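You operate a simulated robot arm through the tools that you are given. There is no shell and no other tool.

You run a simulated two-armed robot. Do the job below in one go: nothing can be reset, and whatever is moved stays where it is left.

TASK
Pick up the white cordless handset from the top of the wooden bench with blue legs with one hand, pass it to the other hand and put it on the long bench top.

The check looks at the end state, three seconds after you hand in, the way a careful person would. Anything else that was tipped, shoved, dropped, spilled or broken makes it a failure.

THE ROBOT
Two 6-joint arms with two-finger grippers on one trunk, on a base that moves. Base frame: it is fixed to the floor where the robot stands at the start and does not move with it; the origin is under the middle of the robot, x ahead of it, y to its left, z up. Lengths are in mm, angles in degrees, forces in N, time in s.
The left shoulder is at the start at [30, 178, 938], the right one opposite. With the tool pointing down near the work surface each hand reaches from about 100 to 840 mm from the robot's upright axis, wherever it stands, measured 20 degrees to its own side. Places, roughly: cordless handset [-3250, 500, 1000]; long bench top [-6400, -2200, 900]. Payload 2.54 kg a hand.
Tool frame (each hand has its own): the origin (TCP) lies between the finger pads and is the grasp point; the fingertips stand 30 mm ahead of it; z points along the fingers, y is the line along which they close. The gripper opens to 116 mm; its body begins 95 mm behind the TCP.
Orientation is that of the tool frame in the base frame, as [roll, pitch, yaw] about the fixed x, y, z axes, in that order (R = Rz(yaw) Ry(pitch) Rx(roll)). With the fingers straight down and closing along the base's y, the tool's x points along the base's -x, its y along +y and its z along -z.

THE INTERFACE
- The arms move only by the tool arm_command. It takes "left_series", "right_series" or both (then of equal length, played together; a hand with none holds still); each is a list that holds one entry, the list of rows, each a list of 7 numbers: the shift along the tool's x, y, z in units of 40 mm (1.0 is 40 mm), then the turn, a rotation vector about the tool's x, y, z in units of 8 degrees (1.0 is 8 degrees), then the opening, from 0 (shut) to 1 (fully open). In form: [[[x, y, z, wx, wy, wz, claw], ...]]. A call has 1 to 20 rows; each row shifts and turns the commanded pose from where the row before left it, along the tool's axes as they then stand. A call with a number of a shift or a turn outside -1 to 1 is refused whole. A row lasts 0.2 s, in which the tool goes at most 50 mm and 8.6 degrees; a call with a longer step from one row to the next is refused whole, and so is a gripper value outside its range. A pose out of reach is approached as far as the arm can. The call stops where the force on the tool passes 40 N (or 10 N more than at its start, if that is more) or the arm is blocked; 0.2 s more then pass. Each finger travels about 153 mm/s and halts on what it meets, pressing with about 21 N; the grip force reading is that of the motor and also rises with nothing between the fingers. The clock runs only during rows and for 0.2 s after the last one: add rows that do not move to give the fingers time. The reply holds the time, the measured pose of the TCP, the force on the tool along the base axes, the opening and the grip force, in the units named above and with some noise, with the torque about the TCP (base axes, N m) and any sound that the robot's microphone picked up.
- Cameras (640 x 400 px; columns grow to the right, rows downward): "scene" is now at [57.7, -7.3, 1671.9]; the picture's right is [-0.08, -1.00, 0.00], its down [-0.66, 0.05, -0.75] and it looks along [0.75, -0.06, -0.66] (base axes); focal length 288 px, centre (320, 200). "left" rides on the left gripper at [69, 15, -122] in its tool frame; the picture's right is [-0.21, 0.98, 0.00], its down [-0.83, -0.18, -0.53] and it looks along [-0.52, -0.11, 0.85] (tool axes); focal length 251 px, centre (320, 200). "right" rides on the right gripper at [69, -15, -122] in its tool frame; the picture's right is [0.21, 0.98, 0.00], its down [-0.83, 0.18, -0.53] and it looks along [-0.52, 0.11, 0.85] (tool axes); focal length 251 px, centre (320, 200). There is no depth. A picture from a camera that has moved, and an enlarged one, comes with that camera's place and axes in the base frame and with its lens.
- capture(camera): a new picture of that camera. No time passes.
- raise_lower(by): moves the trunk up (or, below 0, down) by that many mm; the arms and the scene camera ride with it, the base frame stays. It gives what a move gives, with no picture.
- base_move(legs): drives the robot by 1 to 6 legs, each [ahead, left, turn to the left] in mm, mm and degrees, along the robot's own axes; the way and the turn of a leg run together, so that a leg with both is an arc; at most 1500 mm and 180 degrees a leg. The arms and the cameras ride along, it lands a little off, and it stops where it bumps. It gives what a move gives.
- head_to(pan, tilt): turns the head with the scene camera to pan (to the left, within 143 degrees either way) and tilt (down, from -29 to 69), counted from straight ahead of the robot. It gives what a move gives.
- enlarge(camera, box): a new picture of the part [left, top, right, bottom] of that camera's present view, enlarged. No time passes.
- job_done(): hands the job in; it is judged then, once.

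Nothing tells you exact positions but the pictures and the camera data. Unless the task says otherwise, let go and move clear before handing in.

The tools are called after ">>>" as a command line: name --argument value ..., lists and objects as JSON in quotes. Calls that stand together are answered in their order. arm_command: Moves the arms, as the interface text tells. Its arguments: {"type":"object","properties":{"left_series":{"type":"array"},"right_series":{"type":"array"}},"required":[]} The other tools are called the same way: raise_lower (by) moves the trunk up or down; base_move (legs) drives the base; head_to (pan, tilt) turns the head that bears the scene camera; capture (camera) takes a picture; enlarge (camera, box) takes an enlarged picture of a part of a camera's view; job_done () hands the job in.

At the start:

```text
t: 0.0
left_position: [497.9, 160.2, 1091.3]
left_ee_rot: [-180.0, 0.0, 180.0]
left_force: [1.3, -1.2, -0.3]
left_moment: [-0.02, 0.02, 0.01]
left_gripper_width: 116.0
left_finger_force: 0.1
right_position: [530.1, -216.2, 1139.9]
right_ee_rot: [179.9, 0.0, 180.0]
right_force: [0.7, -0.6, 0.2]
right_moment: [0.02, -0.01, -0.05]
right_gripper_width: 115.9
right_finger_force: 0.0
trunk travel left (down, up): [-150.0, 390.0]
robot x, y, heading: [-0.8, -1.6, -0.2]
head pan, tilt (commanded): [-4.7, 41.3]
```

scene: 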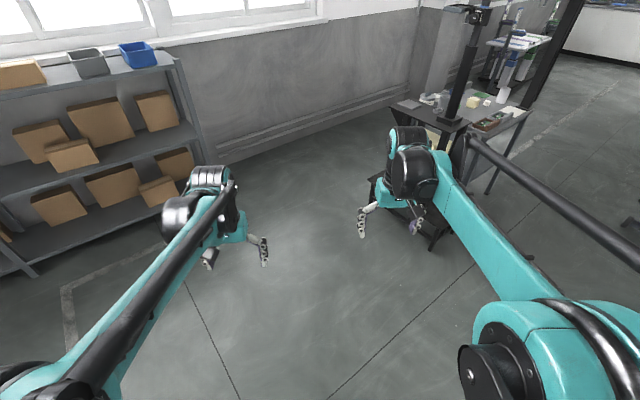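
right: 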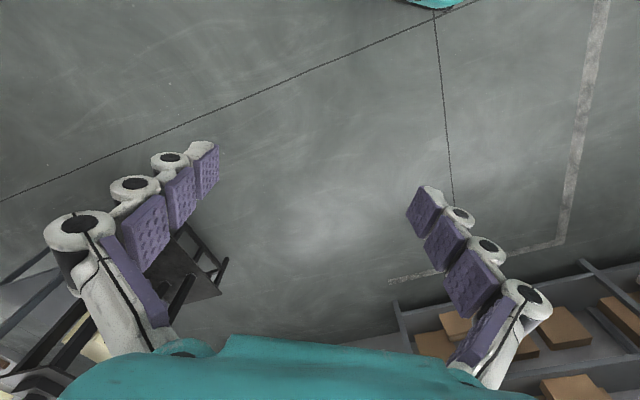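
left: 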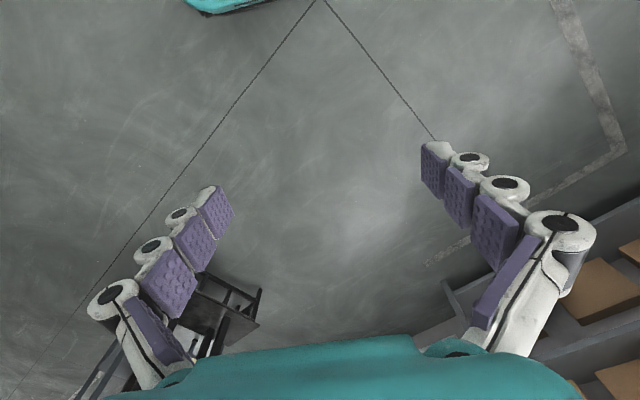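

I see a shelf and a wall ahead; the handset and long bench should be behind me (negative x). I will turn the head to look around before driving.

>>> head_to --pan 140 --tilt 15

>>> capture --camera "scene"

>>> head_to --pan -140 --tilt 15

>>> capture --camera "scene"

>>> head_to --pan 90 --tilt 25

>>> capture --camera "scene"

>>> head_to --pan -90 --tilt 25

>>> capture --camera "scene"

```text
t: 2.3
left_position: [498.5, 160.5, 1090.7]
left_ee_rot: [180.0, -0.1, 180.0]
left_force: [-0.5, 0.2, 0.3]
left_moment: [-0.01, 0.02, 0.02]
left_gripper_width: 116.1
left_finger_force: 0.0
right_position: [529.5, -214.6, 1140.3]
right_ee_rot: [-179.9, 0.0, -180.0]
right_force: [-0.2, -0.2, -0.3]
right_moment: [-0.01, -0.03, 0.0]
right_gripper_width: 116.0
right_finger_force: 0.0
trunk travel left (down, up): [-150.0, 390.0]
robot x, y, heading: [-1.9, -3.0, 0.0]
head pan, tilt (commanded): [140.0, 15.0]
```

```text
taken
camera scene: at [-97.6, 59.7, 1713.4], right [0.64, 0.77, 0.0], down [0.2, -0.17, -0.97], along [-0.74, 0.62, -0.26], focal length 288 px, centre (320, 200)
```

scene: 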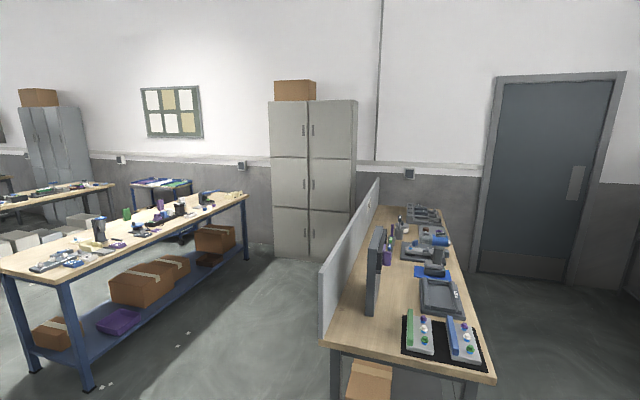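

```text
t: 6.1
left_position: [498.7, 160.4, 1091.4]
left_ee_rot: [-180.0, 0.1, 179.9]
left_force: [0.3, -0.6, 0.0]
left_moment: [0.01, 0.0, -0.03]
left_gripper_width: 116.0
left_finger_force: 0.1
right_position: [529.9, -214.9, 1139.5]
right_ee_rot: [-180.0, 0.0, -179.9]
right_force: [0.2, -0.7, -1.2]
right_moment: [0.0, 0.03, 0.03]
right_gripper_width: 116.1
right_finger_force: 0.1
trunk travel left (down, up): [-150.0, 390.0]
robot x, y, heading: [-0.4, 2.2, 0.2]
head pan, tilt (commanded): [-140.0, 15.0]
```

```text
taken
camera scene: at [-97.7, -60.5, 1713.4], right [-0.64, 0.77, 0.0], down [0.2, 0.17, -0.97], along [-0.74, -0.62, -0.26], focal length 288 px, centre (320, 200)
```

scene: 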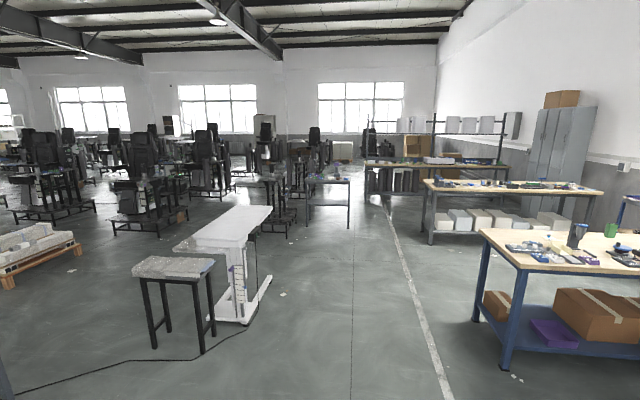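

```text
t: 9.4
left_position: [498.3, 160.8, 1090.4]
left_ee_rot: [180.0, 0.1, 180.0]
left_force: [1.1, -0.3, 0.4]
left_moment: [-0.02, 0.03, 0.0]
left_gripper_width: 115.8
left_finger_force: 0.0
right_position: [529.0, -214.8, 1139.0]
right_ee_rot: [-180.0, 0.0, -179.9]
right_force: [-1.5, -1.2, -0.2]
right_moment: [0.01, -0.02, 0.02]
right_gripper_width: 116.0
right_finger_force: 0.1
trunk travel left (down, up): [-150.0, 390.0]
robot x, y, heading: [3.4, -0.3, 0.0]
head pan, tilt (commanded): [90.0, 25.0]
```

```text
taken
camera scene: at [-26.1, 91.7, 1697.2], right [1.0, 0.0, 0.0], down [0.0, -0.42, -0.91], along [0.0, 0.91, -0.42], focal length 288 px, centre (320, 200)
```

scene: 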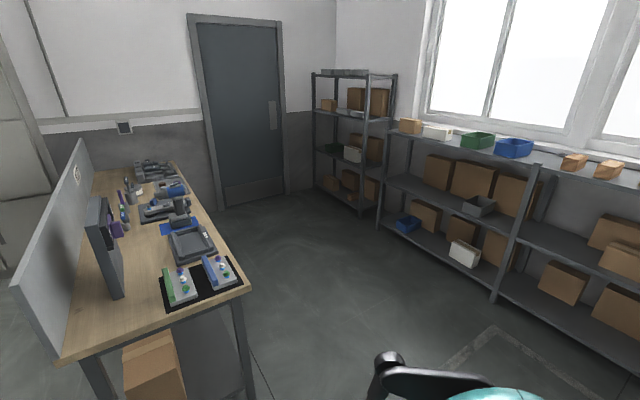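

```text
t: 12.1
left_position: [500.4, 160.1, 1090.1]
left_ee_rot: [-180.0, 0.0, -180.0]
left_force: [0.1, 0.1, 0.5]
left_moment: [-0.03, 0.01, 0.03]
left_gripper_width: 116.1
left_finger_force: 0.0
right_position: [528.9, -215.1, 1138.5]
right_ee_rot: [180.0, 0.0, -179.9]
right_force: [0.2, 0.4, -0.1]
right_moment: [0.0, 0.0, 0.0]
right_gripper_width: 115.8
right_finger_force: 0.1
trunk travel left (down, up): [-150.0, 390.0]
robot x, y, heading: [1.2, 4.3, -0.1]
head pan, tilt (commanded): [-90.0, 25.0]
```

```text
taken
camera scene: at [-26.1, -92.5, 1697.2], right [-1.0, 0.0, 0.0], down [0.0, 0.42, -0.91], along [0.0, -0.91, -0.42], focal length 288 px, centre (320, 200)
```

scene: 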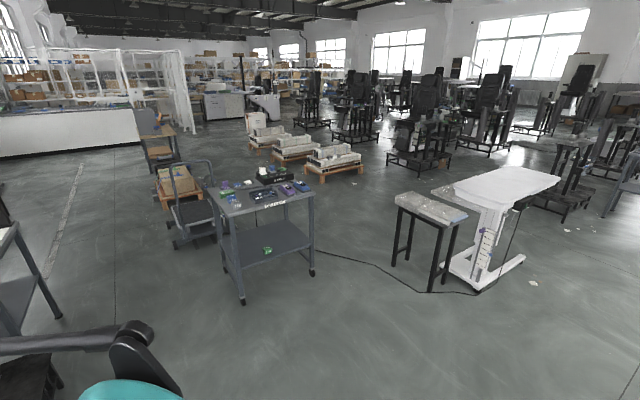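

The blue-legged wooden bench is to the rear-left in view (about x −3200). I'll zoom in on it and on the far bench to identify the handset and target.

>>> head_to --pan 143 --tilt 15

>>> enlarge --camera "scene" --box '[0, 150, 320, 350]'

>>> enlarge --camera "scene" --box '[20, 180, 180, 280]'

>>> head_to --pan -143 --tilt 15

>>> enlarge --camera "scene" --box '[320, 80, 640, 280]'

>>> enlarge --camera "scene" --box '[320, 100, 480, 200]'

```text
t: 15.4
left_position: [499.0, 161.1, 1089.8]
left_ee_rot: [-180.0, 0.0, -179.9]
left_force: [-0.4, 0.4, 0.1]
left_moment: [0.01, 0.03, -0.02]
left_gripper_width: 115.8
left_finger_force: 0.0
right_position: [528.9, -214.6, 1139.0]
right_ee_rot: [-180.0, 0.0, -180.0]
right_force: [0.5, 0.6, 0.5]
right_moment: [0.03, 0.01, 0.02]
right_gripper_width: 115.8
right_finger_force: 0.0
trunk travel left (down, up): [-150.0, 390.0]
robot x, y, heading: [-2.5, 0.5, 0.0]
head pan, tilt (commanded): [143.0, 15.0]
```

```text
2.00 times, centred on (160, 250) of scene
camera zoom: at [-100.7, 55.8, 1713.4], right [0.6, 0.8, 0.0], down [0.21, -0.16, -0.97], along [-0.77, 0.58, -0.26], focal length 576 px, centre (640, 100)
```

zoom: 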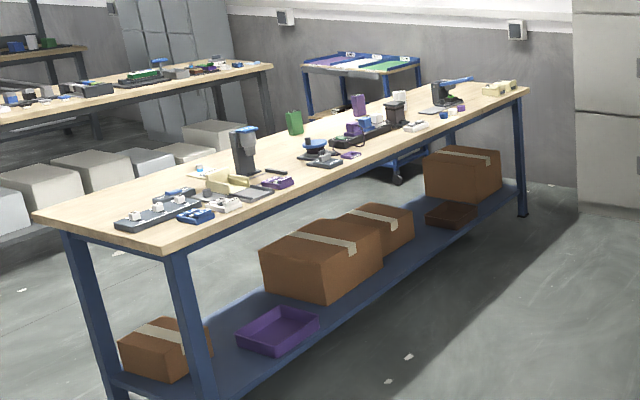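

```text
4.00 times, centred on (100, 230) of scene
camera zoom: at [-100.7, 55.8, 1713.4], right [0.6, 0.8, 0.0], down [0.21, -0.16, -0.97], along [-0.77, 0.58, -0.26], focal length 1152 px, centre (1200, 80)
```

zoom: 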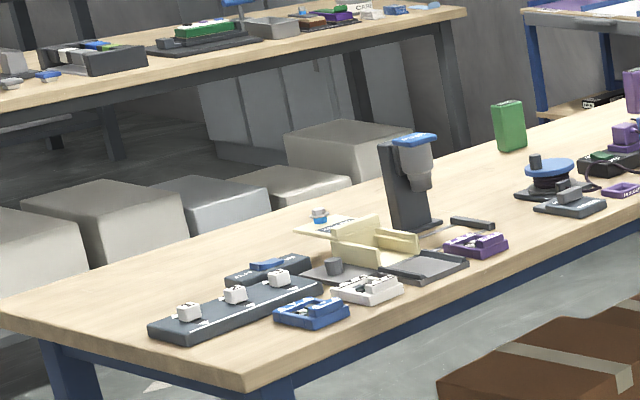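

```text
t: 19.4
left_position: [499.5, 159.8, 1090.3]
left_ee_rot: [180.0, 0.1, -180.0]
left_force: [0.4, -0.3, -0.8]
left_moment: [0.01, 0.0, 0.0]
left_gripper_width: 116.0
left_finger_force: 0.1
right_position: [528.7, -215.4, 1138.7]
right_ee_rot: [-180.0, 0.0, -180.0]
right_force: [0.0, -0.7, 0.0]
right_moment: [0.02, -0.02, 0.0]
right_gripper_width: 115.9
right_finger_force: 0.0
trunk travel left (down, up): [-150.0, 390.0]
robot x, y, heading: [-1.0, 2.4, -0.1]
head pan, tilt (commanded): [-143.0, 15.0]
```

```text
2.00 times, centred on (480, 180) of scene
camera zoom: at [-100.7, -56.7, 1713.4], right [-0.6, 0.8, 0.0], down [0.21, 0.16, -0.97], along [-0.77, -0.58, -0.26], focal length 576 px, centre (0, 240)
```

zoom: 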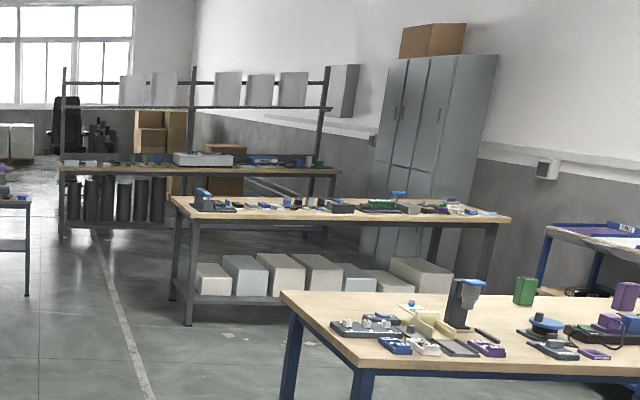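

```text
4.00 times, centred on (400, 150) of scene
camera zoom: at [-100.7, -56.7, 1713.4], right [-0.6, 0.8, 0.0], down [0.21, 0.16, -0.97], along [-0.77, -0.58, -0.26], focal length 1152 px, centre (0, 400)
```

zoom: 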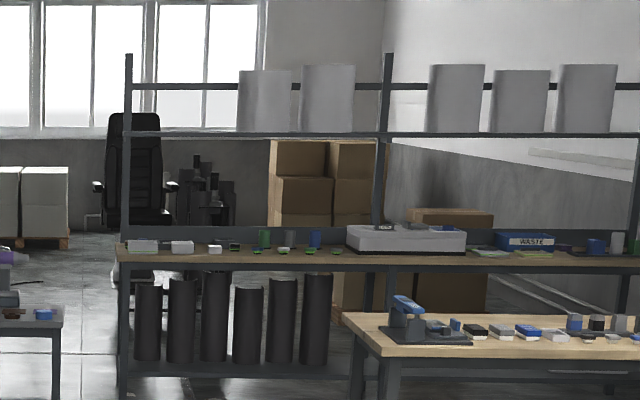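

The handset's bench (blue legs) runs diagonally; the rough spot lies toward its far long edge, so I expect to work from the aisle behind it. The target is the far bench with the rack over it. I'll turn and drive through the open aisle to the bench's end to look closer.

>>> base_move --legs '[[0, 0, -152.2], [1450, 0, 0], [1450, 0, 0]]'

>>> head_to --pan -80 --tilt 20

>>> capture --camera "scene"

>>> head_to --pan 0 --tilt 20

>>> capture --camera "scene"

```text
t: 39.2
left_position: [-2809.4, -1815.1, 1089.8]
left_ee_rot: [180.0, -0.1, 29.2]
left_force: [-0.6, -0.2, -0.6]
left_moment: [0.01, 0.03, 0.01]
left_gripper_width: 116.1
left_finger_force: 0.0
right_position: [-3019.0, -1501.9, 1139.9]
right_ee_rot: [179.9, -0.1, 29.1]
right_force: [-0.5, -0.9, -0.1]
right_moment: [-0.01, 0.0, 0.03]
right_gripper_width: 115.9
right_finger_force: 0.0
trunk travel left (down, up): [-150.0, 390.0]
robot x, y, heading: [-2452.8, -1434.0, -150.7]
head pan, tilt (commanded): [-143.0, 15.0]
```

```text
t: 40.6
left_position: [-2808.3, -1816.2, 1090.4]
left_ee_rot: [-180.0, 0.0, 29.1]
left_force: [0.4, -0.1, -0.6]
left_moment: [-0.02, -0.01, 0.0]
left_gripper_width: 116.1
left_finger_force: 0.1
right_position: [-3018.8, -1503.2, 1138.9]
right_ee_rot: [179.9, 0.0, 29.2]
right_force: [0.3, 0.4, -0.4]
right_moment: [-0.01, 0.02, 0.02]
right_gripper_width: 116.2
right_finger_force: 0.0
trunk travel left (down, up): [-150.0, 390.0]
robot x, y, heading: [-2452.8, -1435.5, -150.8]
head pan, tilt (commanded): [-80.0, 20.0]
```

```text
taken
camera scene: at [-2480.8, -1346.3, 1705.3], right [0.78, 0.63, 0.0], down [0.22, -0.27, -0.94], along [-0.59, 0.73, -0.34], focal length 288 px, centre (320, 200)
```

scene: 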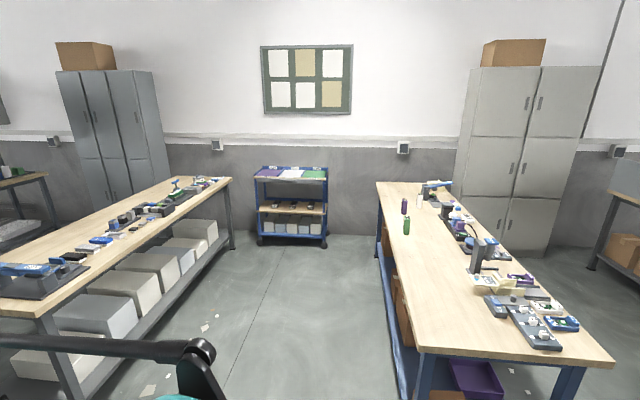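

```text
t: 42.1
left_position: [-2808.7, -1815.7, 1089.7]
left_ee_rot: [-180.0, 0.0, 29.2]
left_force: [0.9, 0.2, -0.4]
left_moment: [0.0, 0.0, 0.01]
left_gripper_width: 116.0
left_finger_force: 0.1
right_position: [-3017.5, -1503.2, 1139.6]
right_ee_rot: [180.0, 0.0, 29.2]
right_force: [0.0, 0.0, -0.4]
right_moment: [-0.01, -0.04, 0.01]
right_gripper_width: 116.1
right_finger_force: 0.0
trunk travel left (down, up): [-150.0, 390.0]
robot x, y, heading: [-2448.5, -1429.7, -150.9]
head pan, tilt (commanded): [0.0, 20.0]
```

```text
taken
camera scene: at [-2503.3, -1463.9, 1705.2], right [-0.49, 0.87, 0.0], down [0.3, 0.17, -0.94], along [-0.82, -0.46, -0.34], focal length 288 px, centre (320, 200)
```

scene: 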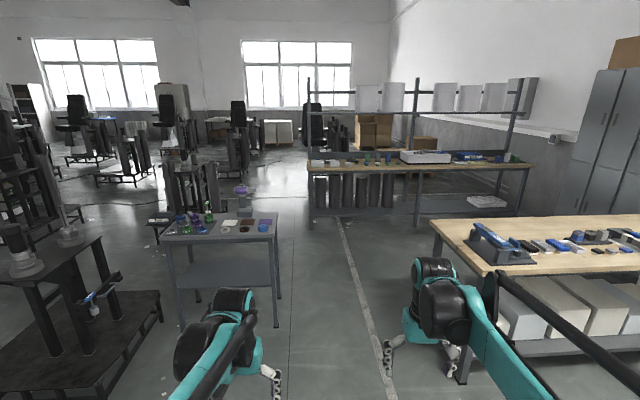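

I'm at the end of the aisle; the handset's bench is at right in the side view, mostly bare along its far-left edge. I'll zoom in on the bench items.

>>> head_to --pan -80 --tilt 20

>>> enlarge --camera "scene" --box '[370, 160, 530, 260]'

>>> enlarge --camera "scene" --box '[385, 170, 465, 220]'

>>> enlarge --camera "scene" --box '[460, 250, 600, 350]'

```text
t: 43.6
left_position: [-2808.8, -1815.2, 1091.4]
left_ee_rot: [180.0, 0.0, 29.2]
left_force: [0.2, 0.3, 0.0]
left_moment: [0.0, -0.01, -0.01]
left_gripper_width: 115.8
left_finger_force: 0.1
right_position: [-3019.0, -1503.4, 1139.3]
right_ee_rot: [-180.0, 0.0, 29.2]
right_force: [0.2, 0.7, -0.4]
right_moment: [-0.02, 0.02, 0.01]
right_gripper_width: 116.1
right_finger_force: 0.1
trunk travel left (down, up): [-150.0, 390.0]
robot x, y, heading: [-2451.3, -1436.4, -150.8]
head pan, tilt (commanded): [-80.0, 20.0]
```

```text
4.00 times, centred on (450, 210) of scene
camera zoom: at [-2480.9, -1346.4, 1705.3], right [0.77, 0.63, 0.0], down [0.22, -0.26, -0.94], along [-0.59, 0.73, -0.34], focal length 1152 px, centre (-200, 160)
```

zoom: 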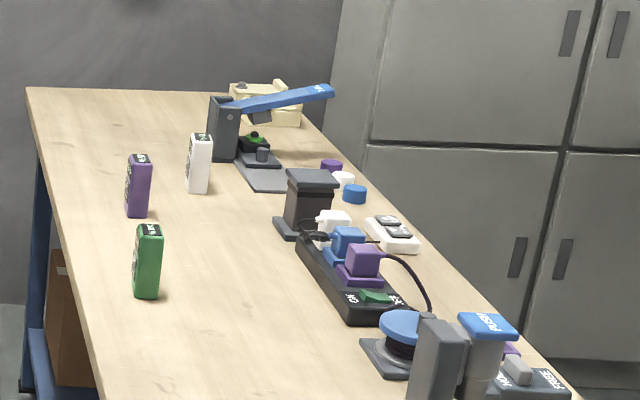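

```text
8.00 times, centred on (425, 195) of scene
camera zoom: at [-2480.9, -1346.4, 1705.3], right [0.77, 0.63, 0.0], down [0.22, -0.26, -0.94], along [-0.59, 0.73, -0.34], focal length 2304 px, centre (-520, 240)
```

zoom: 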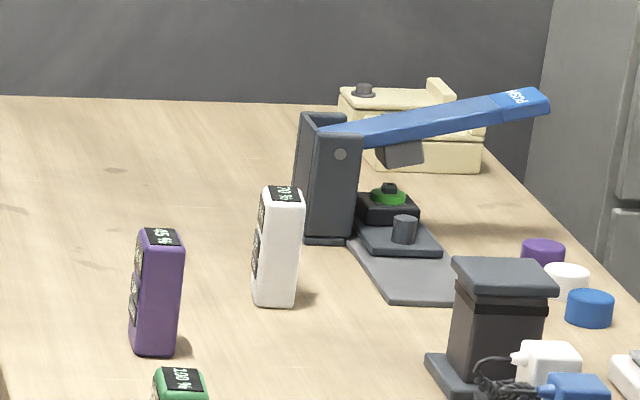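

```text
4.00 times, centred on (530, 300) of scene
camera zoom: at [-2480.9, -1346.4, 1705.3], right [0.77, 0.63, 0.0], down [0.22, -0.26, -0.94], along [-0.59, 0.73, -0.34], focal length 1152 px, centre (-520, -200)
```

zoom: 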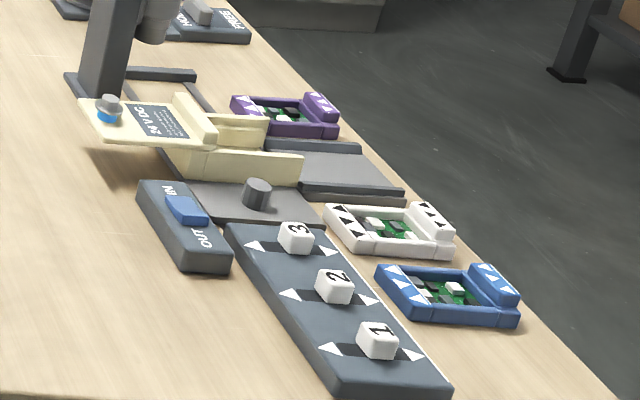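

The three upright handsets stand along the far side: green, purple and white; the white one is near (-3230, 840), bench top z≈847. I'll drive into the aisle behind this bench and turn to face it, staying mid-aisle for now.

>>> base_move --legs '[[0, 0, -85.3], [0, 456, 0], [1060, 0, 0], [1000, 0, 0]]'

>>> head_to --pan -60 --tilt 30

>>> capture --camera "scene"

```text
t: 59.9
left_position: [-4381.4, 362.9, 1089.7]
left_ee_rot: [180.0, 0.0, -56.6]
left_force: [-0.4, -0.6, 0.3]
left_moment: [0.0, -0.01, 0.0]
left_gripper_width: 115.9
left_finger_force: 0.0
right_position: [-4084.4, 595.0, 1138.5]
right_ee_rot: [-180.0, 0.0, -56.6]
right_force: [0.1, 0.5, -0.7]
right_moment: [0.0, -0.04, -0.04]
right_gripper_width: 115.9
right_finger_force: 0.0
trunk travel left (down, up): [-150.0, 390.0]
robot x, y, heading: [-3974.9, 35.1, 123.6]
head pan, tilt (commanded): [-80.0, 20.0]
```

```text
t: 60.7
left_position: [-4380.8, 362.0, 1091.0]
left_ee_rot: [180.0, 0.0, -56.6]
left_force: [0.5, 1.5, -0.7]
left_moment: [0.0, 0.01, 0.01]
left_gripper_width: 116.1
left_finger_force: 0.1
right_position: [-4085.5, 596.8, 1138.5]
right_ee_rot: [-179.9, 0.0, -56.7]
right_force: [0.1, -0.8, 1.3]
right_moment: [0.04, 0.02, 0.0]
right_gripper_width: 115.9
right_finger_force: 0.0
trunk travel left (down, up): [-150.0, 390.0]
robot x, y, heading: [-3974.9, 34.6, 123.4]
head pan, tilt (commanded): [-60.0, 30.0]
```

```text
taken
camera scene: at [-3912.8, 90.9, 1689.2], right [0.89, -0.45, 0.0], down [-0.22, -0.45, -0.87], along [0.39, 0.77, -0.5], focal length 288 px, centre (320, 200)
```

scene: 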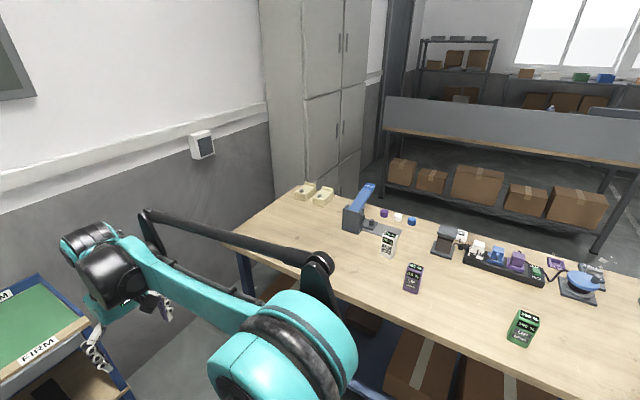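

I see the white handset near image (388, 245), with purple and green ones to the right. I'll turn right to face the bench and look again.

>>> base_move --legs '[[0, 0, -89.6]]'

>>> head_to --pan 10 --tilt 35

>>> capture --camera "scene"

>>> enlarge --camera "scene" --box '[240, 100, 400, 200]'

```text
t: 64.9
left_position: [-3654.5, 451.1, 1091.3]
left_ee_rot: [-180.0, 0.0, -145.2]
left_force: [0.7, -0.6, -0.3]
left_moment: [-0.01, -0.02, 0.0]
left_gripper_width: 115.9
left_finger_force: 0.0
right_position: [-3416.1, 159.2, 1138.4]
right_ee_rot: [180.0, -0.1, -145.2]
right_force: [-0.2, 0.0, 0.7]
right_moment: [0.01, 0.0, 0.02]
right_gripper_width: 116.0
right_finger_force: 0.0
trunk travel left (down, up): [-150.0, 390.0]
robot x, y, heading: [-3975.9, 35.2, 34.7]
head pan, tilt (commanded): [-60.0, 30.0]
```

```text
t: 66.3
left_position: [-3655.2, 451.5, 1089.6]
left_ee_rot: [-180.0, 0.1, -145.1]
left_force: [-0.1, -0.1, -0.2]
left_moment: [0.03, 0.03, 0.0]
left_gripper_width: 116.0
left_finger_force: 0.1
right_position: [-3414.8, 160.0, 1138.9]
right_ee_rot: [180.0, 0.0, -145.1]
right_force: [0.5, -0.7, -0.3]
right_moment: [0.01, -0.01, -0.02]
right_gripper_width: 116.1
right_finger_force: 0.1
trunk travel left (down, up): [-150.0, 390.0]
robot x, y, heading: [-3974.7, 34.3, 34.9]
head pan, tilt (commanded): [10.0, 35.0]
```

```text
taken
camera scene: at [-3931.5, 79.9, 1681.4], right [0.7, -0.71, 0.0], down [-0.41, -0.4, -0.82], along [0.58, 0.58, -0.57], focal length 288 px, centre (320, 200)
```

scene: 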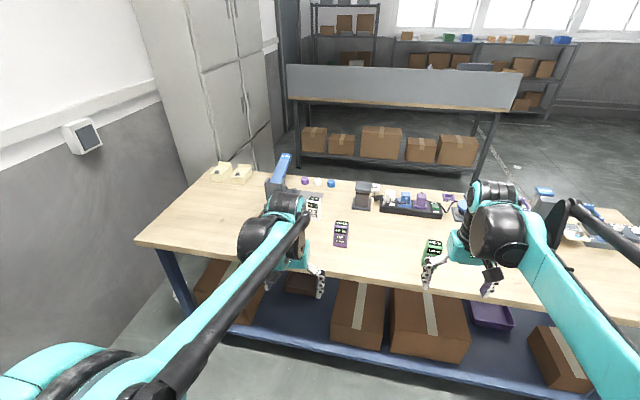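

```text
4.00 times, centred on (320, 150) of scene
camera zoom: at [-3931.5, 79.9, 1681.4], right [0.7, -0.71, 0.0], down [-0.41, -0.4, -0.82], along [0.58, 0.58, -0.57], focal length 1152 px, centre (320, 400)
```

zoom: 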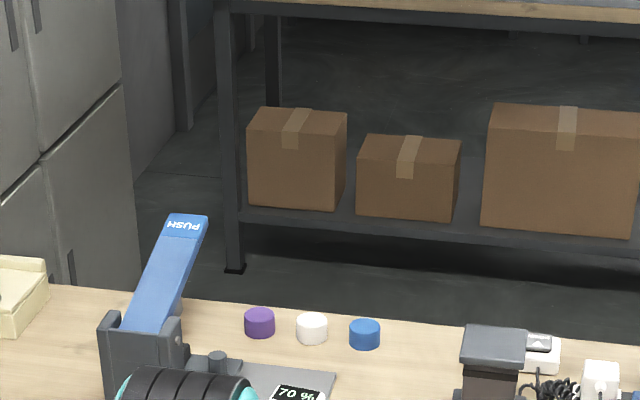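

The left wrist partly hides the white handset. I'll zoom in on what is visible, including the purple twin, to get the size and orientation.

>>> enlarge --camera "scene" --box '[280, 180, 360, 230]'

>>> enlarge --camera "scene" --box '[290, 190, 370, 250]'

>>> capture --camera "left"

```text
8.00 times, centred on (320, 205) of scene
camera zoom: at [-3931.5, 79.9, 1681.4], right [0.7, -0.71, 0.0], down [-0.41, -0.4, -0.82], along [0.58, 0.58, -0.57], focal length 2304 px, centre (320, 160)
```

zoom: 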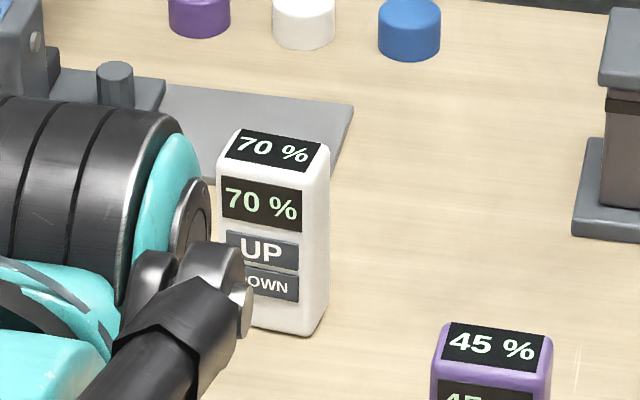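

```text
6.67 times, centred on (330, 220) of scene
camera zoom: at [-3931.5, 79.9, 1681.4], right [0.7, -0.71, 0.0], down [-0.41, -0.4, -0.82], along [0.58, 0.58, -0.57], focal length 1920 px, centre (253, 67)
```

zoom: 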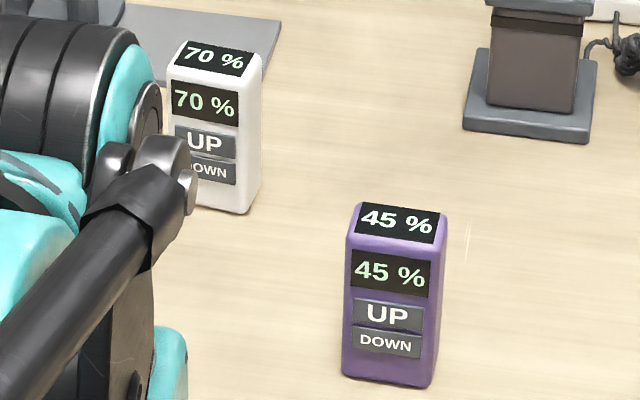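

```text
taken
camera left: at [-3721.5, 425.1, 1210.8], right [-0.38, 0.92, 0.0], down [0.78, 0.32, 0.53], along [0.49, 0.2, -0.85], focal length 251 px, centre (320, 200)
```

left: 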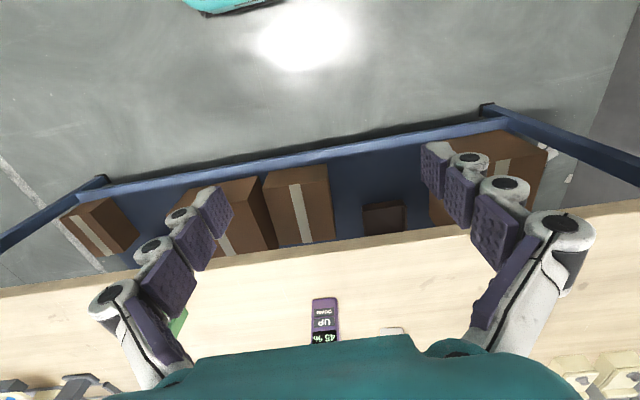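

The white handset shows "70 %" with UP/DOWN buttons on the face toward me, so I'll grip its narrow sides (left/right), not the button face. I estimate its center at (-3215, 835), about 54 × 30 × 105 mm. I'll check how far my base sticks out before moving closer.

>>> head_to --pan 0 --tilt 69

>>> capture --camera "scene"

```text
t: 67.3
left_position: [-3654.9, 450.8, 1090.3]
left_ee_rot: [-179.9, -0.1, -145.3]
left_force: [0.1, 0.3, -0.2]
left_moment: [-0.02, 0.03, 0.0]
left_gripper_width: 115.8
left_finger_force: 0.1
right_position: [-3415.2, 161.3, 1138.8]
right_ee_rot: [-180.0, 0.0, -145.2]
right_force: [0.1, -0.3, -0.1]
right_moment: [0.0, 0.01, -0.01]
right_gripper_width: 116.2
right_finger_force: 0.1
trunk travel left (down, up): [-150.0, 390.0]
robot x, y, heading: [-3978.0, 36.5, 34.9]
head pan, tilt (commanded): [0.0, 68.8]
```

```text
taken
camera scene: at [-3948.1, 49.8, 1637.8], right [0.57, -0.82, 0.0], down [-0.77, -0.53, -0.36], along [0.3, 0.21, -0.93], focal length 288 px, centre (320, 200)
```

scene: 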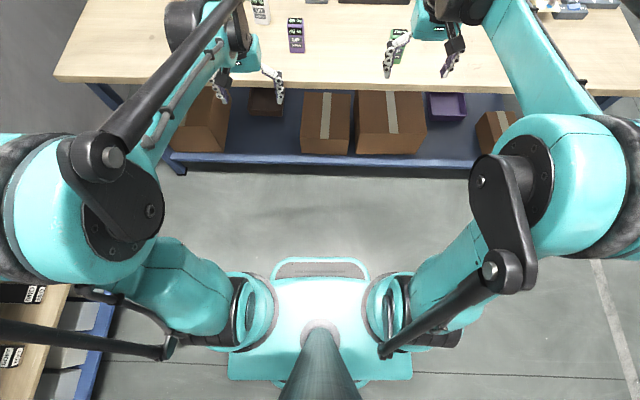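

My base's front is about 290 mm from its axis at most, so moving forward 340 mm leaves clearance to the bench edge. The arms stay above everything on it.

>>> base_move --legs '[[340, 0, 0]]'

>>> head_to --pan 0 --tilt 50

>>> capture --camera "scene"

>>> capture --camera "left"

```text
t: 69.5
left_position: [-3377.9, 644.4, 1089.9]
left_ee_rot: [-180.0, 0.1, -145.2]
left_force: [-0.6, 0.9, 0.1]
left_moment: [0.0, 0.06, -0.03]
left_gripper_width: 116.1
left_finger_force: 0.1
right_position: [-3138.3, 354.1, 1137.4]
right_ee_rot: [180.0, -0.1, -145.1]
right_force: [-0.7, 0.6, 0.0]
right_moment: [-0.04, 0.03, -0.02]
right_gripper_width: 116.0
right_finger_force: 0.1
trunk travel left (down, up): [-150.0, 390.0]
robot x, y, heading: [-3698.9, 227.5, 34.8]
head pan, tilt (commanded): [0.0, 68.8]
```

```text
t: 70.3
left_position: [-3379.9, 643.6, 1090.3]
left_ee_rot: [180.0, 0.0, -145.0]
left_force: [-0.7, 0.9, -0.3]
left_moment: [0.01, 0.02, -0.01]
left_gripper_width: 115.9
left_finger_force: 0.0
right_position: [-3138.8, 352.9, 1138.4]
right_ee_rot: [180.0, 0.0, -145.1]
right_force: [0.0, 0.6, -0.3]
right_moment: [0.0, -0.03, -0.03]
right_gripper_width: 115.8
right_finger_force: 0.1
trunk travel left (down, up): [-150.0, 390.0]
robot x, y, heading: [-3693.6, 227.3, 34.9]
head pan, tilt (commanded): [0.0, 50.0]
```

```text
taken
camera scene: at [-3654.7, 253.9, 1659.6], right [0.57, -0.82, 0.0], down [-0.63, -0.44, -0.64], along [0.53, 0.37, -0.77], focal length 288 px, centre (320, 200)
```

scene: 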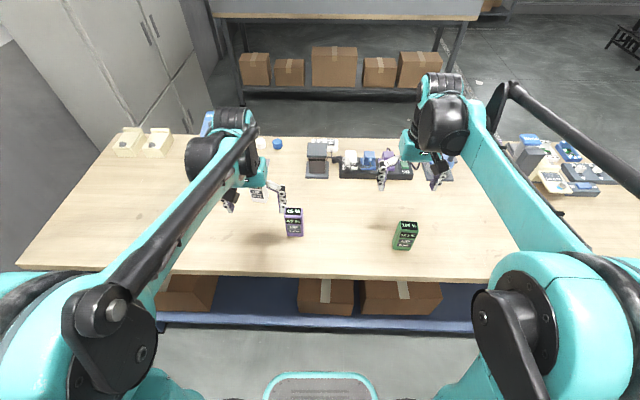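

```text
taken
camera left: at [-3445.9, 617.5, 1210.8], right [-0.38, 0.92, 0.0], down [0.78, 0.32, 0.53], along [0.49, 0.2, -0.85], focal length 251 px, centre (320, 200)
```

left: 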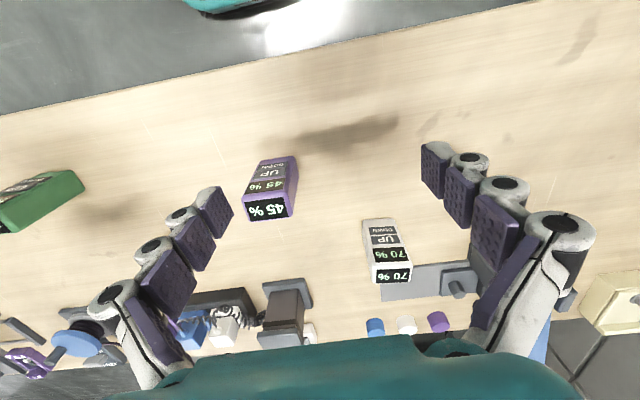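

The left wrist camera sees the white handset clearly at about (388, 250). I'll zoom in there to measure its corners.

>>> enlarge --camera "left" --box '[340, 210, 440, 290]'

>>> enlarge --camera "scene" --box '[200, 150, 320, 250]'

```text
5.00 times, centred on (390, 250) of left
camera zoom: at [-3445.9, 617.5, 1210.8], right [-0.38, 0.92, 0.0], down [0.78, 0.32, 0.53], along [0.49, 0.2, -0.85], focal length 1257 px, centre (-30, -50)
```

zoom: 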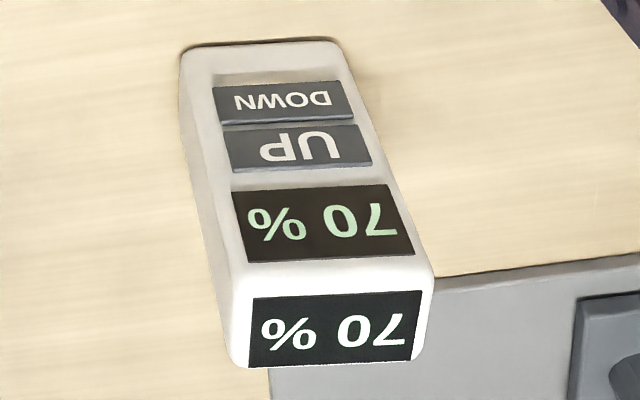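

```text
4.00 times, centred on (260, 200) of scene
camera zoom: at [-3654.7, 253.9, 1659.6], right [0.57, -0.82, 0.0], down [-0.63, -0.44, -0.64], along [0.53, 0.37, -0.77], focal length 1152 px, centre (560, 200)
```

zoom: 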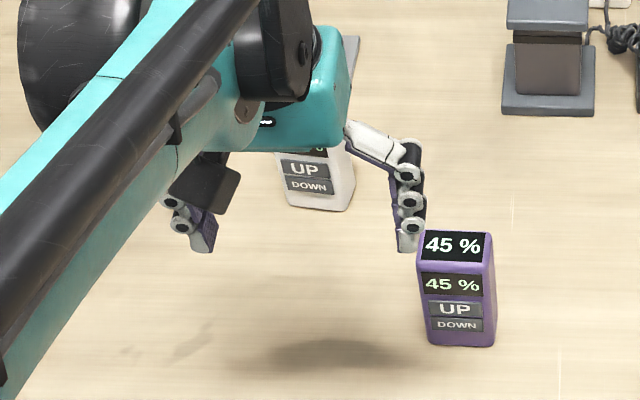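

From corner rays I get: handset center ≈ (-3222, 828), top z ≈ 957, side-to-side axis at heading ≈116°, so the gripper needs about a −9° yaw. I'll move the left hand above it at the present height and recheck with the wrist camera.

>>> arm_command --left_series '[[[-0.84, 0.2175, 0, 0, 0, 0.16, 1], [-0.84, 0.2175, 0, 0, 0, 0.16, 1], [-0.84, 0.2175, 0, 0, 0, 0.16, 1], [-0.84, 0.2175, 0, 0, 0, 0.16, 1], [-0.84, 0.2175, 0, 0, 0, 0.16, 1], [-0.84, 0.2175, 0, 0, 0, 0.16, 1], [-0.6, 0.3, 0, 0, 0, 0.15, 1], [0, 0, 0, 0, 0, 0, 1]]]'

>>> capture --camera "left"

>>> capture --camera "scene"

```text
t: 72.1
left_position: [-3220.0, 814.9, 1089.2]
left_ee_rot: [179.9, 0.0, -154.1]
left_force: [0.1, 0.1, 0.6]
left_moment: [0.02, -0.02, 0.04]
left_gripper_width: 116.3
left_finger_force: 0.0
right_position: [-3139.7, 353.4, 1139.6]
right_ee_rot: [180.0, 0.0, -145.1]
right_force: [-0.5, 0.0, 0.7]
right_moment: [0.02, -0.02, -0.02]
right_gripper_width: 116.1
right_finger_force: 0.0
trunk travel left (down, up): [-150.0, 390.0]
robot x, y, heading: [-3695.1, 227.5, 34.7]
head pan, tilt (commanded): [0.0, 50.0]
```

```text
taken
camera left: at [-3289.0, 798.6, 1210.3], right [-0.23, 0.97, 0.0], down [0.82, 0.2, 0.53], along [0.52, 0.13, -0.85], focal length 251 px, centre (320, 200)
```

left: 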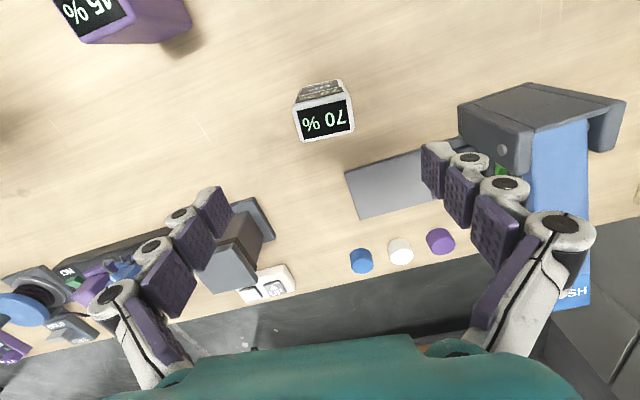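

```text
taken
camera scene: at [-3655.1, 253.2, 1659.7], right [0.57, -0.82, 0.0], down [-0.63, -0.44, -0.64], along [0.53, 0.37, -0.77], focal length 288 px, centre (320, 200)
```

scene: 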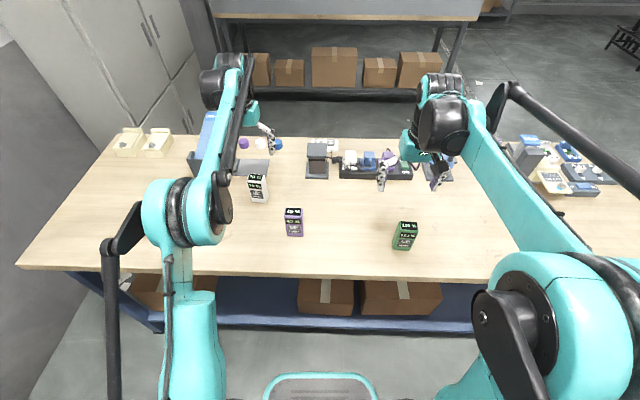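

The hand is over the handset; the press stands close on the left finger's side. I'll zoom to measure the handset's top face and the press clearance.

>>> enlarge --camera "left" --box '[280, 65, 380, 145]'

>>> enlarge --camera "left" --box '[300, 60, 460, 160]'

>>> enlarge --camera "scene" --box '[170, 100, 330, 200]'

```text
5.00 times, centred on (330, 105) of left
camera zoom: at [-3289.0, 798.6, 1210.3], right [-0.23, 0.97, 0.0], down [0.82, 0.2, 0.53], along [0.52, 0.13, -0.85], focal length 1257 px, centre (270, 675)
```

zoom: 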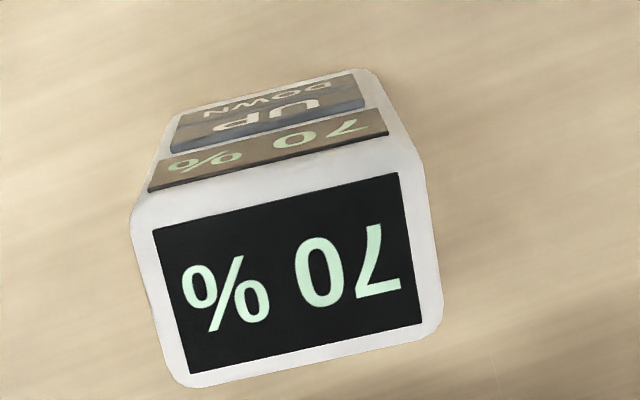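

```text
4.00 times, centred on (380, 110) of left
camera zoom: at [-3289.0, 798.6, 1210.3], right [-0.23, 0.97, 0.0], down [0.82, 0.2, 0.53], along [0.52, 0.13, -0.85], focal length 1006 px, centre (80, 560)
```

zoom: 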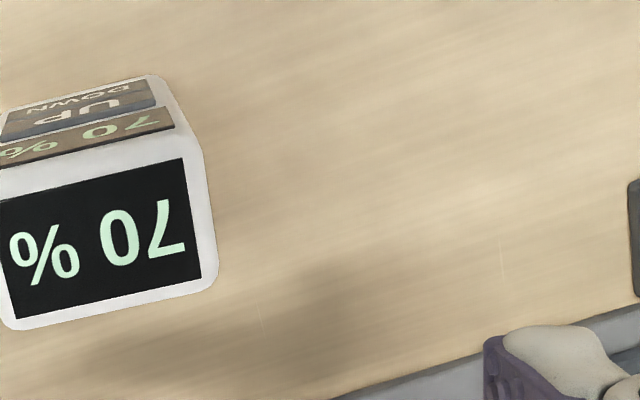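

```text
4.00 times, centred on (250, 150) of scene
camera zoom: at [-3655.1, 253.2, 1659.7], right [0.57, -0.82, 0.0], down [-0.63, -0.44, -0.64], along [0.53, 0.37, -0.77], focal length 1152 px, centre (600, 400)
```

zoom: 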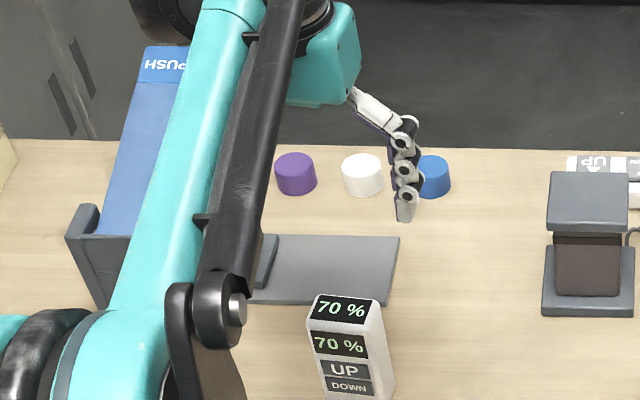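

Refined: handset top center ≈ (-3227, 818), top z ≈ 960, side axis ≈115.5° (gripper is at 115.9°). The press edge is ~118 mm to the left, so I'll narrow the opening to ~87 mm and lower to just above the handset, then check.

>>> arm_command --left_series '[[[0.12, 0.155, 0, 0, 0, 0, 0.75], [0, 0, 0.5, 0, 0, 0, 0.75], [0, 0, 0.6, 0, 0, 0, 0.75], [0, 0, 0.6, 0, 0, 0, 0.75], [0, 0, 0.4, 0, 0, 0, 0.75], [0, 0, 0, 0, 0, 0, 0.75]]]'

>>> capture --camera "left"

>>> enlarge --camera "scene" --box '[170, 100, 330, 220]'

```text
t: 73.5
left_position: [-3227.8, 818.7, 1005.7]
left_ee_rot: [180.0, 0.0, -154.0]
left_force: [0.3, 0.0, 0.2]
left_moment: [0.02, 0.02, 0.0]
left_gripper_width: 86.9
left_finger_force: 0.0
right_position: [-3139.9, 352.5, 1138.3]
right_ee_rot: [-179.9, 0.0, -145.2]
right_force: [0.6, 0.4, -0.2]
right_moment: [0.0, 0.02, -0.02]
right_gripper_width: 116.0
right_finger_force: 0.0
trunk travel left (down, up): [-150.0, 390.0]
robot x, y, heading: [-3699.4, 227.2, 34.6]
head pan, tilt (commanded): [0.0, 50.0]
```

```text
taken
camera left: at [-3296.7, 803.3, 1125.5], right [-0.23, 0.97, 0.0], down [0.82, 0.2, 0.53], along [0.52, 0.13, -0.85], focal length 251 px, centre (320, 200)
```

left: 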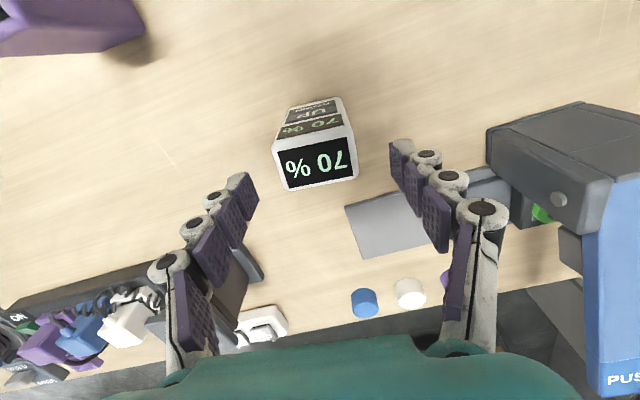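

```text
3.33 times, centred on (250, 160) of scene
camera zoom: at [-3654.4, 253.9, 1659.7], right [0.57, -0.82, 0.0], down [-0.63, -0.44, -0.64], along [0.53, 0.37, -0.77], focal length 960 px, centre (553, 333)
```

zoom: 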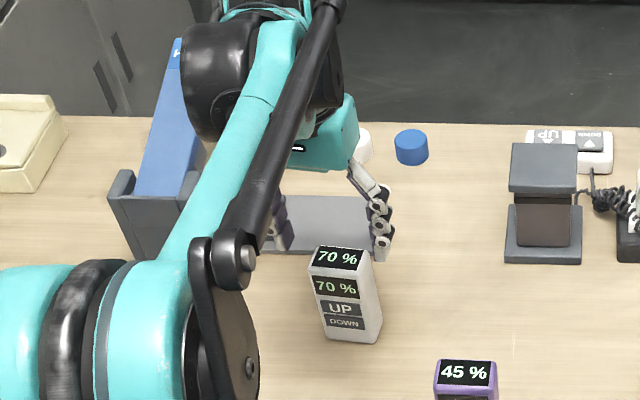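

Fingers straddle the handset with a ~4 mm offset; I'll correct it, lower to TCP z ≈ 943 (fingertips ~47 mm below the top), and close on the sides.

>>> arm_command --left_series '[[[-0.12, -0.1, 0.3, 0, 0, 0, 0.75], [0, 0, 0.4, 0, 0, 0, 0.75], [0, 0, 0.4, 0, 0, 0, 0.75], [0, 0, 0.4, 0, 0, 0, 0.75], [0, 0, 0.07, 0, 0, 0, 0.75], [0, 0, 0, 0, 0, 0, 0.75]]]'

>>> capture --camera "left"

>>> enlarge --camera "scene" --box '[170, 100, 330, 220]'

```text
t: 74.9
left_position: [-3222.2, 817.2, 944.1]
left_ee_rot: [-180.0, 0.0, -154.0]
left_force: [0.1, 1.0, -0.1]
left_moment: [-0.01, 0.02, -0.01]
left_gripper_width: 87.2
left_finger_force: 0.0
right_position: [-3138.5, 354.2, 1138.8]
right_ee_rot: [-180.0, -0.1, -145.1]
right_force: [0.7, -0.4, 0.9]
right_moment: [0.03, 0.03, 0.02]
right_gripper_width: 116.1
right_finger_force: 0.1
trunk travel left (down, up): [-150.0, 390.0]
robot x, y, heading: [-3693.7, 225.7, 34.9]
head pan, tilt (commanded): [0.0, 50.0]
```

```text
taken
camera left: at [-3291.4, 801.3, 1064.5], right [-0.23, 0.97, 0.0], down [0.82, 0.2, 0.53], along [0.52, 0.13, -0.85], focal length 251 px, centre (320, 200)
```

left: 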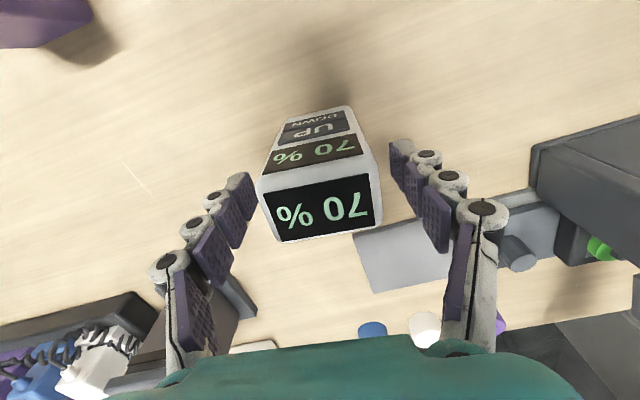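

```text
3.33 times, centred on (250, 160) of scene
camera zoom: at [-3654.6, 254.0, 1659.7], right [0.57, -0.82, 0.0], down [-0.63, -0.44, -0.64], along [0.53, 0.37, -0.77], focal length 960 px, centre (553, 333)
```

zoom: 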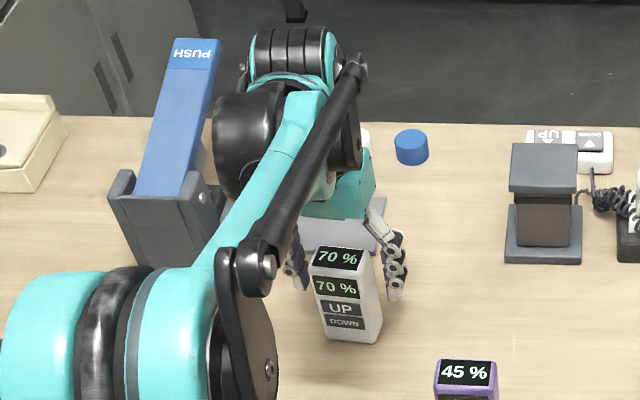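

The handset is centered between the pads (within ~1–2 mm). Closing now.

>>> arm_command --left_series '[[[0, 0, 0, 0, 0, 0, 0.55], [0, 0, 0, 0, 0, 0, 0.4], [0, 0, 0, 0, 0, 0, 0], [0, 0, 0, 0, 0, 0, 0], [0, 0, 0, 0, 0, 0, 0]]]'

>>> capture --camera "left"

```text
t: 76.1
left_position: [-3221.8, 817.4, 944.3]
left_ee_rot: [180.0, 0.0, -154.0]
left_force: [-0.3, 0.2, 0.6]
left_moment: [0.06, 0.04, -0.01]
left_gripper_width: 55.7
left_finger_force: 21.0
right_position: [-3138.2, 353.0, 1138.8]
right_ee_rot: [179.9, 0.0, -145.1]
right_force: [0.9, 0.4, 0.3]
right_moment: [-0.01, -0.01, 0.02]
right_gripper_width: 115.8
right_finger_force: 0.1
trunk travel left (down, up): [-150.0, 390.0]
robot x, y, heading: [-3698.5, 225.7, 34.5]
head pan, tilt (commanded): [0.0, 50.0]
```

```text
taken
camera left: at [-3291.4, 801.1, 1064.7], right [-0.23, 0.97, 0.0], down [0.82, 0.2, 0.53], along [0.52, 0.13, -0.85], focal length 251 px, centre (320, 200)
```

left: 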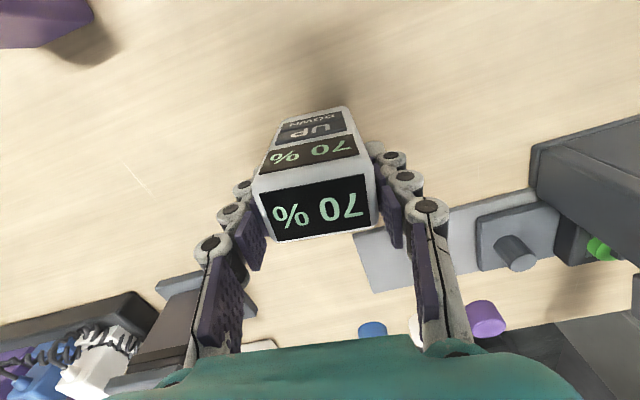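

Gripped at 55.7 mm width with 21 N. Lifting straight up.

>>> arm_command --left_series '[[[0, 0, -0.25, 0, 0, 0, 0], [0, 0, -0.5, 0, 0, 0, 0], [0, 0, -0.75, 0, 0, 0, 0], [0, 0, -0.75, 0, 0, 0, 0], [0, 0, -0.75, 0, 0, 0, 0], [0, 0, -0.75, 0, 0, 0, 0], [0, 0, -0.5, 0, 0, 0, 0], [0, 0, 0, 0, 0, 0, 0]]]'

>>> capture --camera "left"

>>> capture --camera "scene"

```text
t: 77.9
left_position: [-3221.3, 818.6, 1113.8]
left_ee_rot: [180.0, 0.0, -154.1]
left_force: [-0.1, 0.3, -3.1]
left_moment: [0.01, -0.01, -0.01]
left_gripper_width: 55.1
left_finger_force: 21.1
right_position: [-3138.7, 354.2, 1139.0]
right_ee_rot: [179.9, 0.1, -145.2]
right_force: [-0.2, -0.6, 0.3]
right_moment: [0.01, -0.02, 0.01]
right_gripper_width: 116.0
right_finger_force: 0.0
trunk travel left (down, up): [-150.0, 390.0]
robot x, y, heading: [-3699.0, 225.7, 34.8]
head pan, tilt (commanded): [0.0, 50.0]
```

```text
taken
camera left: at [-3289.6, 802.8, 1234.7], right [-0.23, 0.97, 0.0], down [0.82, 0.2, 0.53], along [0.52, 0.13, -0.85], focal length 251 px, centre (320, 200)
```

left: 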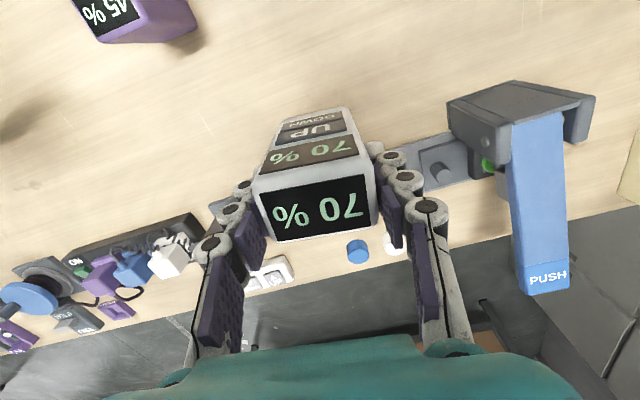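

```text
taken
camera scene: at [-3654.4, 254.1, 1659.6], right [0.57, -0.82, 0.0], down [-0.63, -0.44, -0.64], along [0.53, 0.37, -0.77], focal length 288 px, centre (320, 200)
```

scene: 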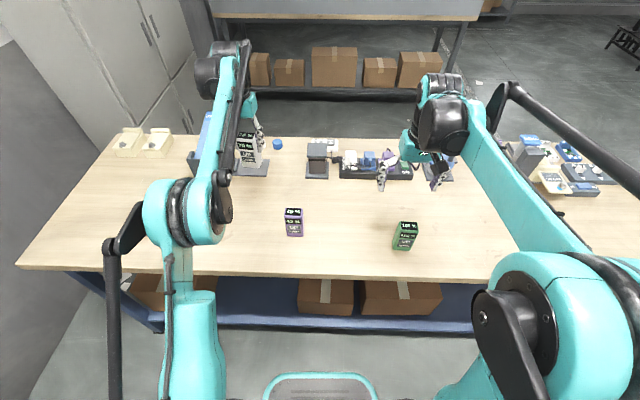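

Lifted cleanly (~3.1 N weight). I'll back away from the bench to mid-aisle so the handover happens in free air.

>>> base_move --legs '[[-350, 0, 0]]'

>>> capture --camera "scene"

```text
t: 80.2
left_position: [-3511.4, 617.5, 1114.6]
left_ee_rot: [180.0, 0.0, -154.0]
left_force: [0.3, 0.0, -1.8]
left_moment: [0.02, -0.05, 0.02]
left_gripper_width: 55.6
left_finger_force: 21.1
right_position: [-3429.8, 152.1, 1138.7]
right_ee_rot: [180.0, 0.1, -145.1]
right_force: [-0.4, -1.0, 0.2]
right_moment: [-0.02, 0.03, 0.04]
right_gripper_width: 115.7
right_finger_force: 0.0
trunk travel left (down, up): [-150.0, 390.0]
robot x, y, heading: [-3987.6, 24.5, 34.9]
head pan, tilt (commanded): [0.0, 50.0]
```

```text
taken
camera scene: at [-3944.8, 51.7, 1659.7], right [0.57, -0.82, 0.0], down [-0.63, -0.44, -0.64], along [0.53, 0.37, -0.77], focal length 288 px, centre (320, 200)
```

scene: 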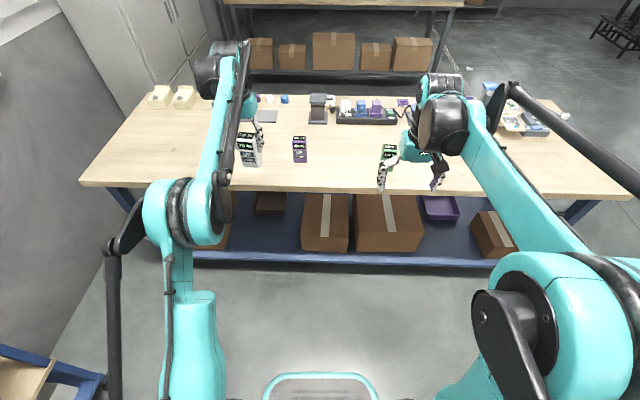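

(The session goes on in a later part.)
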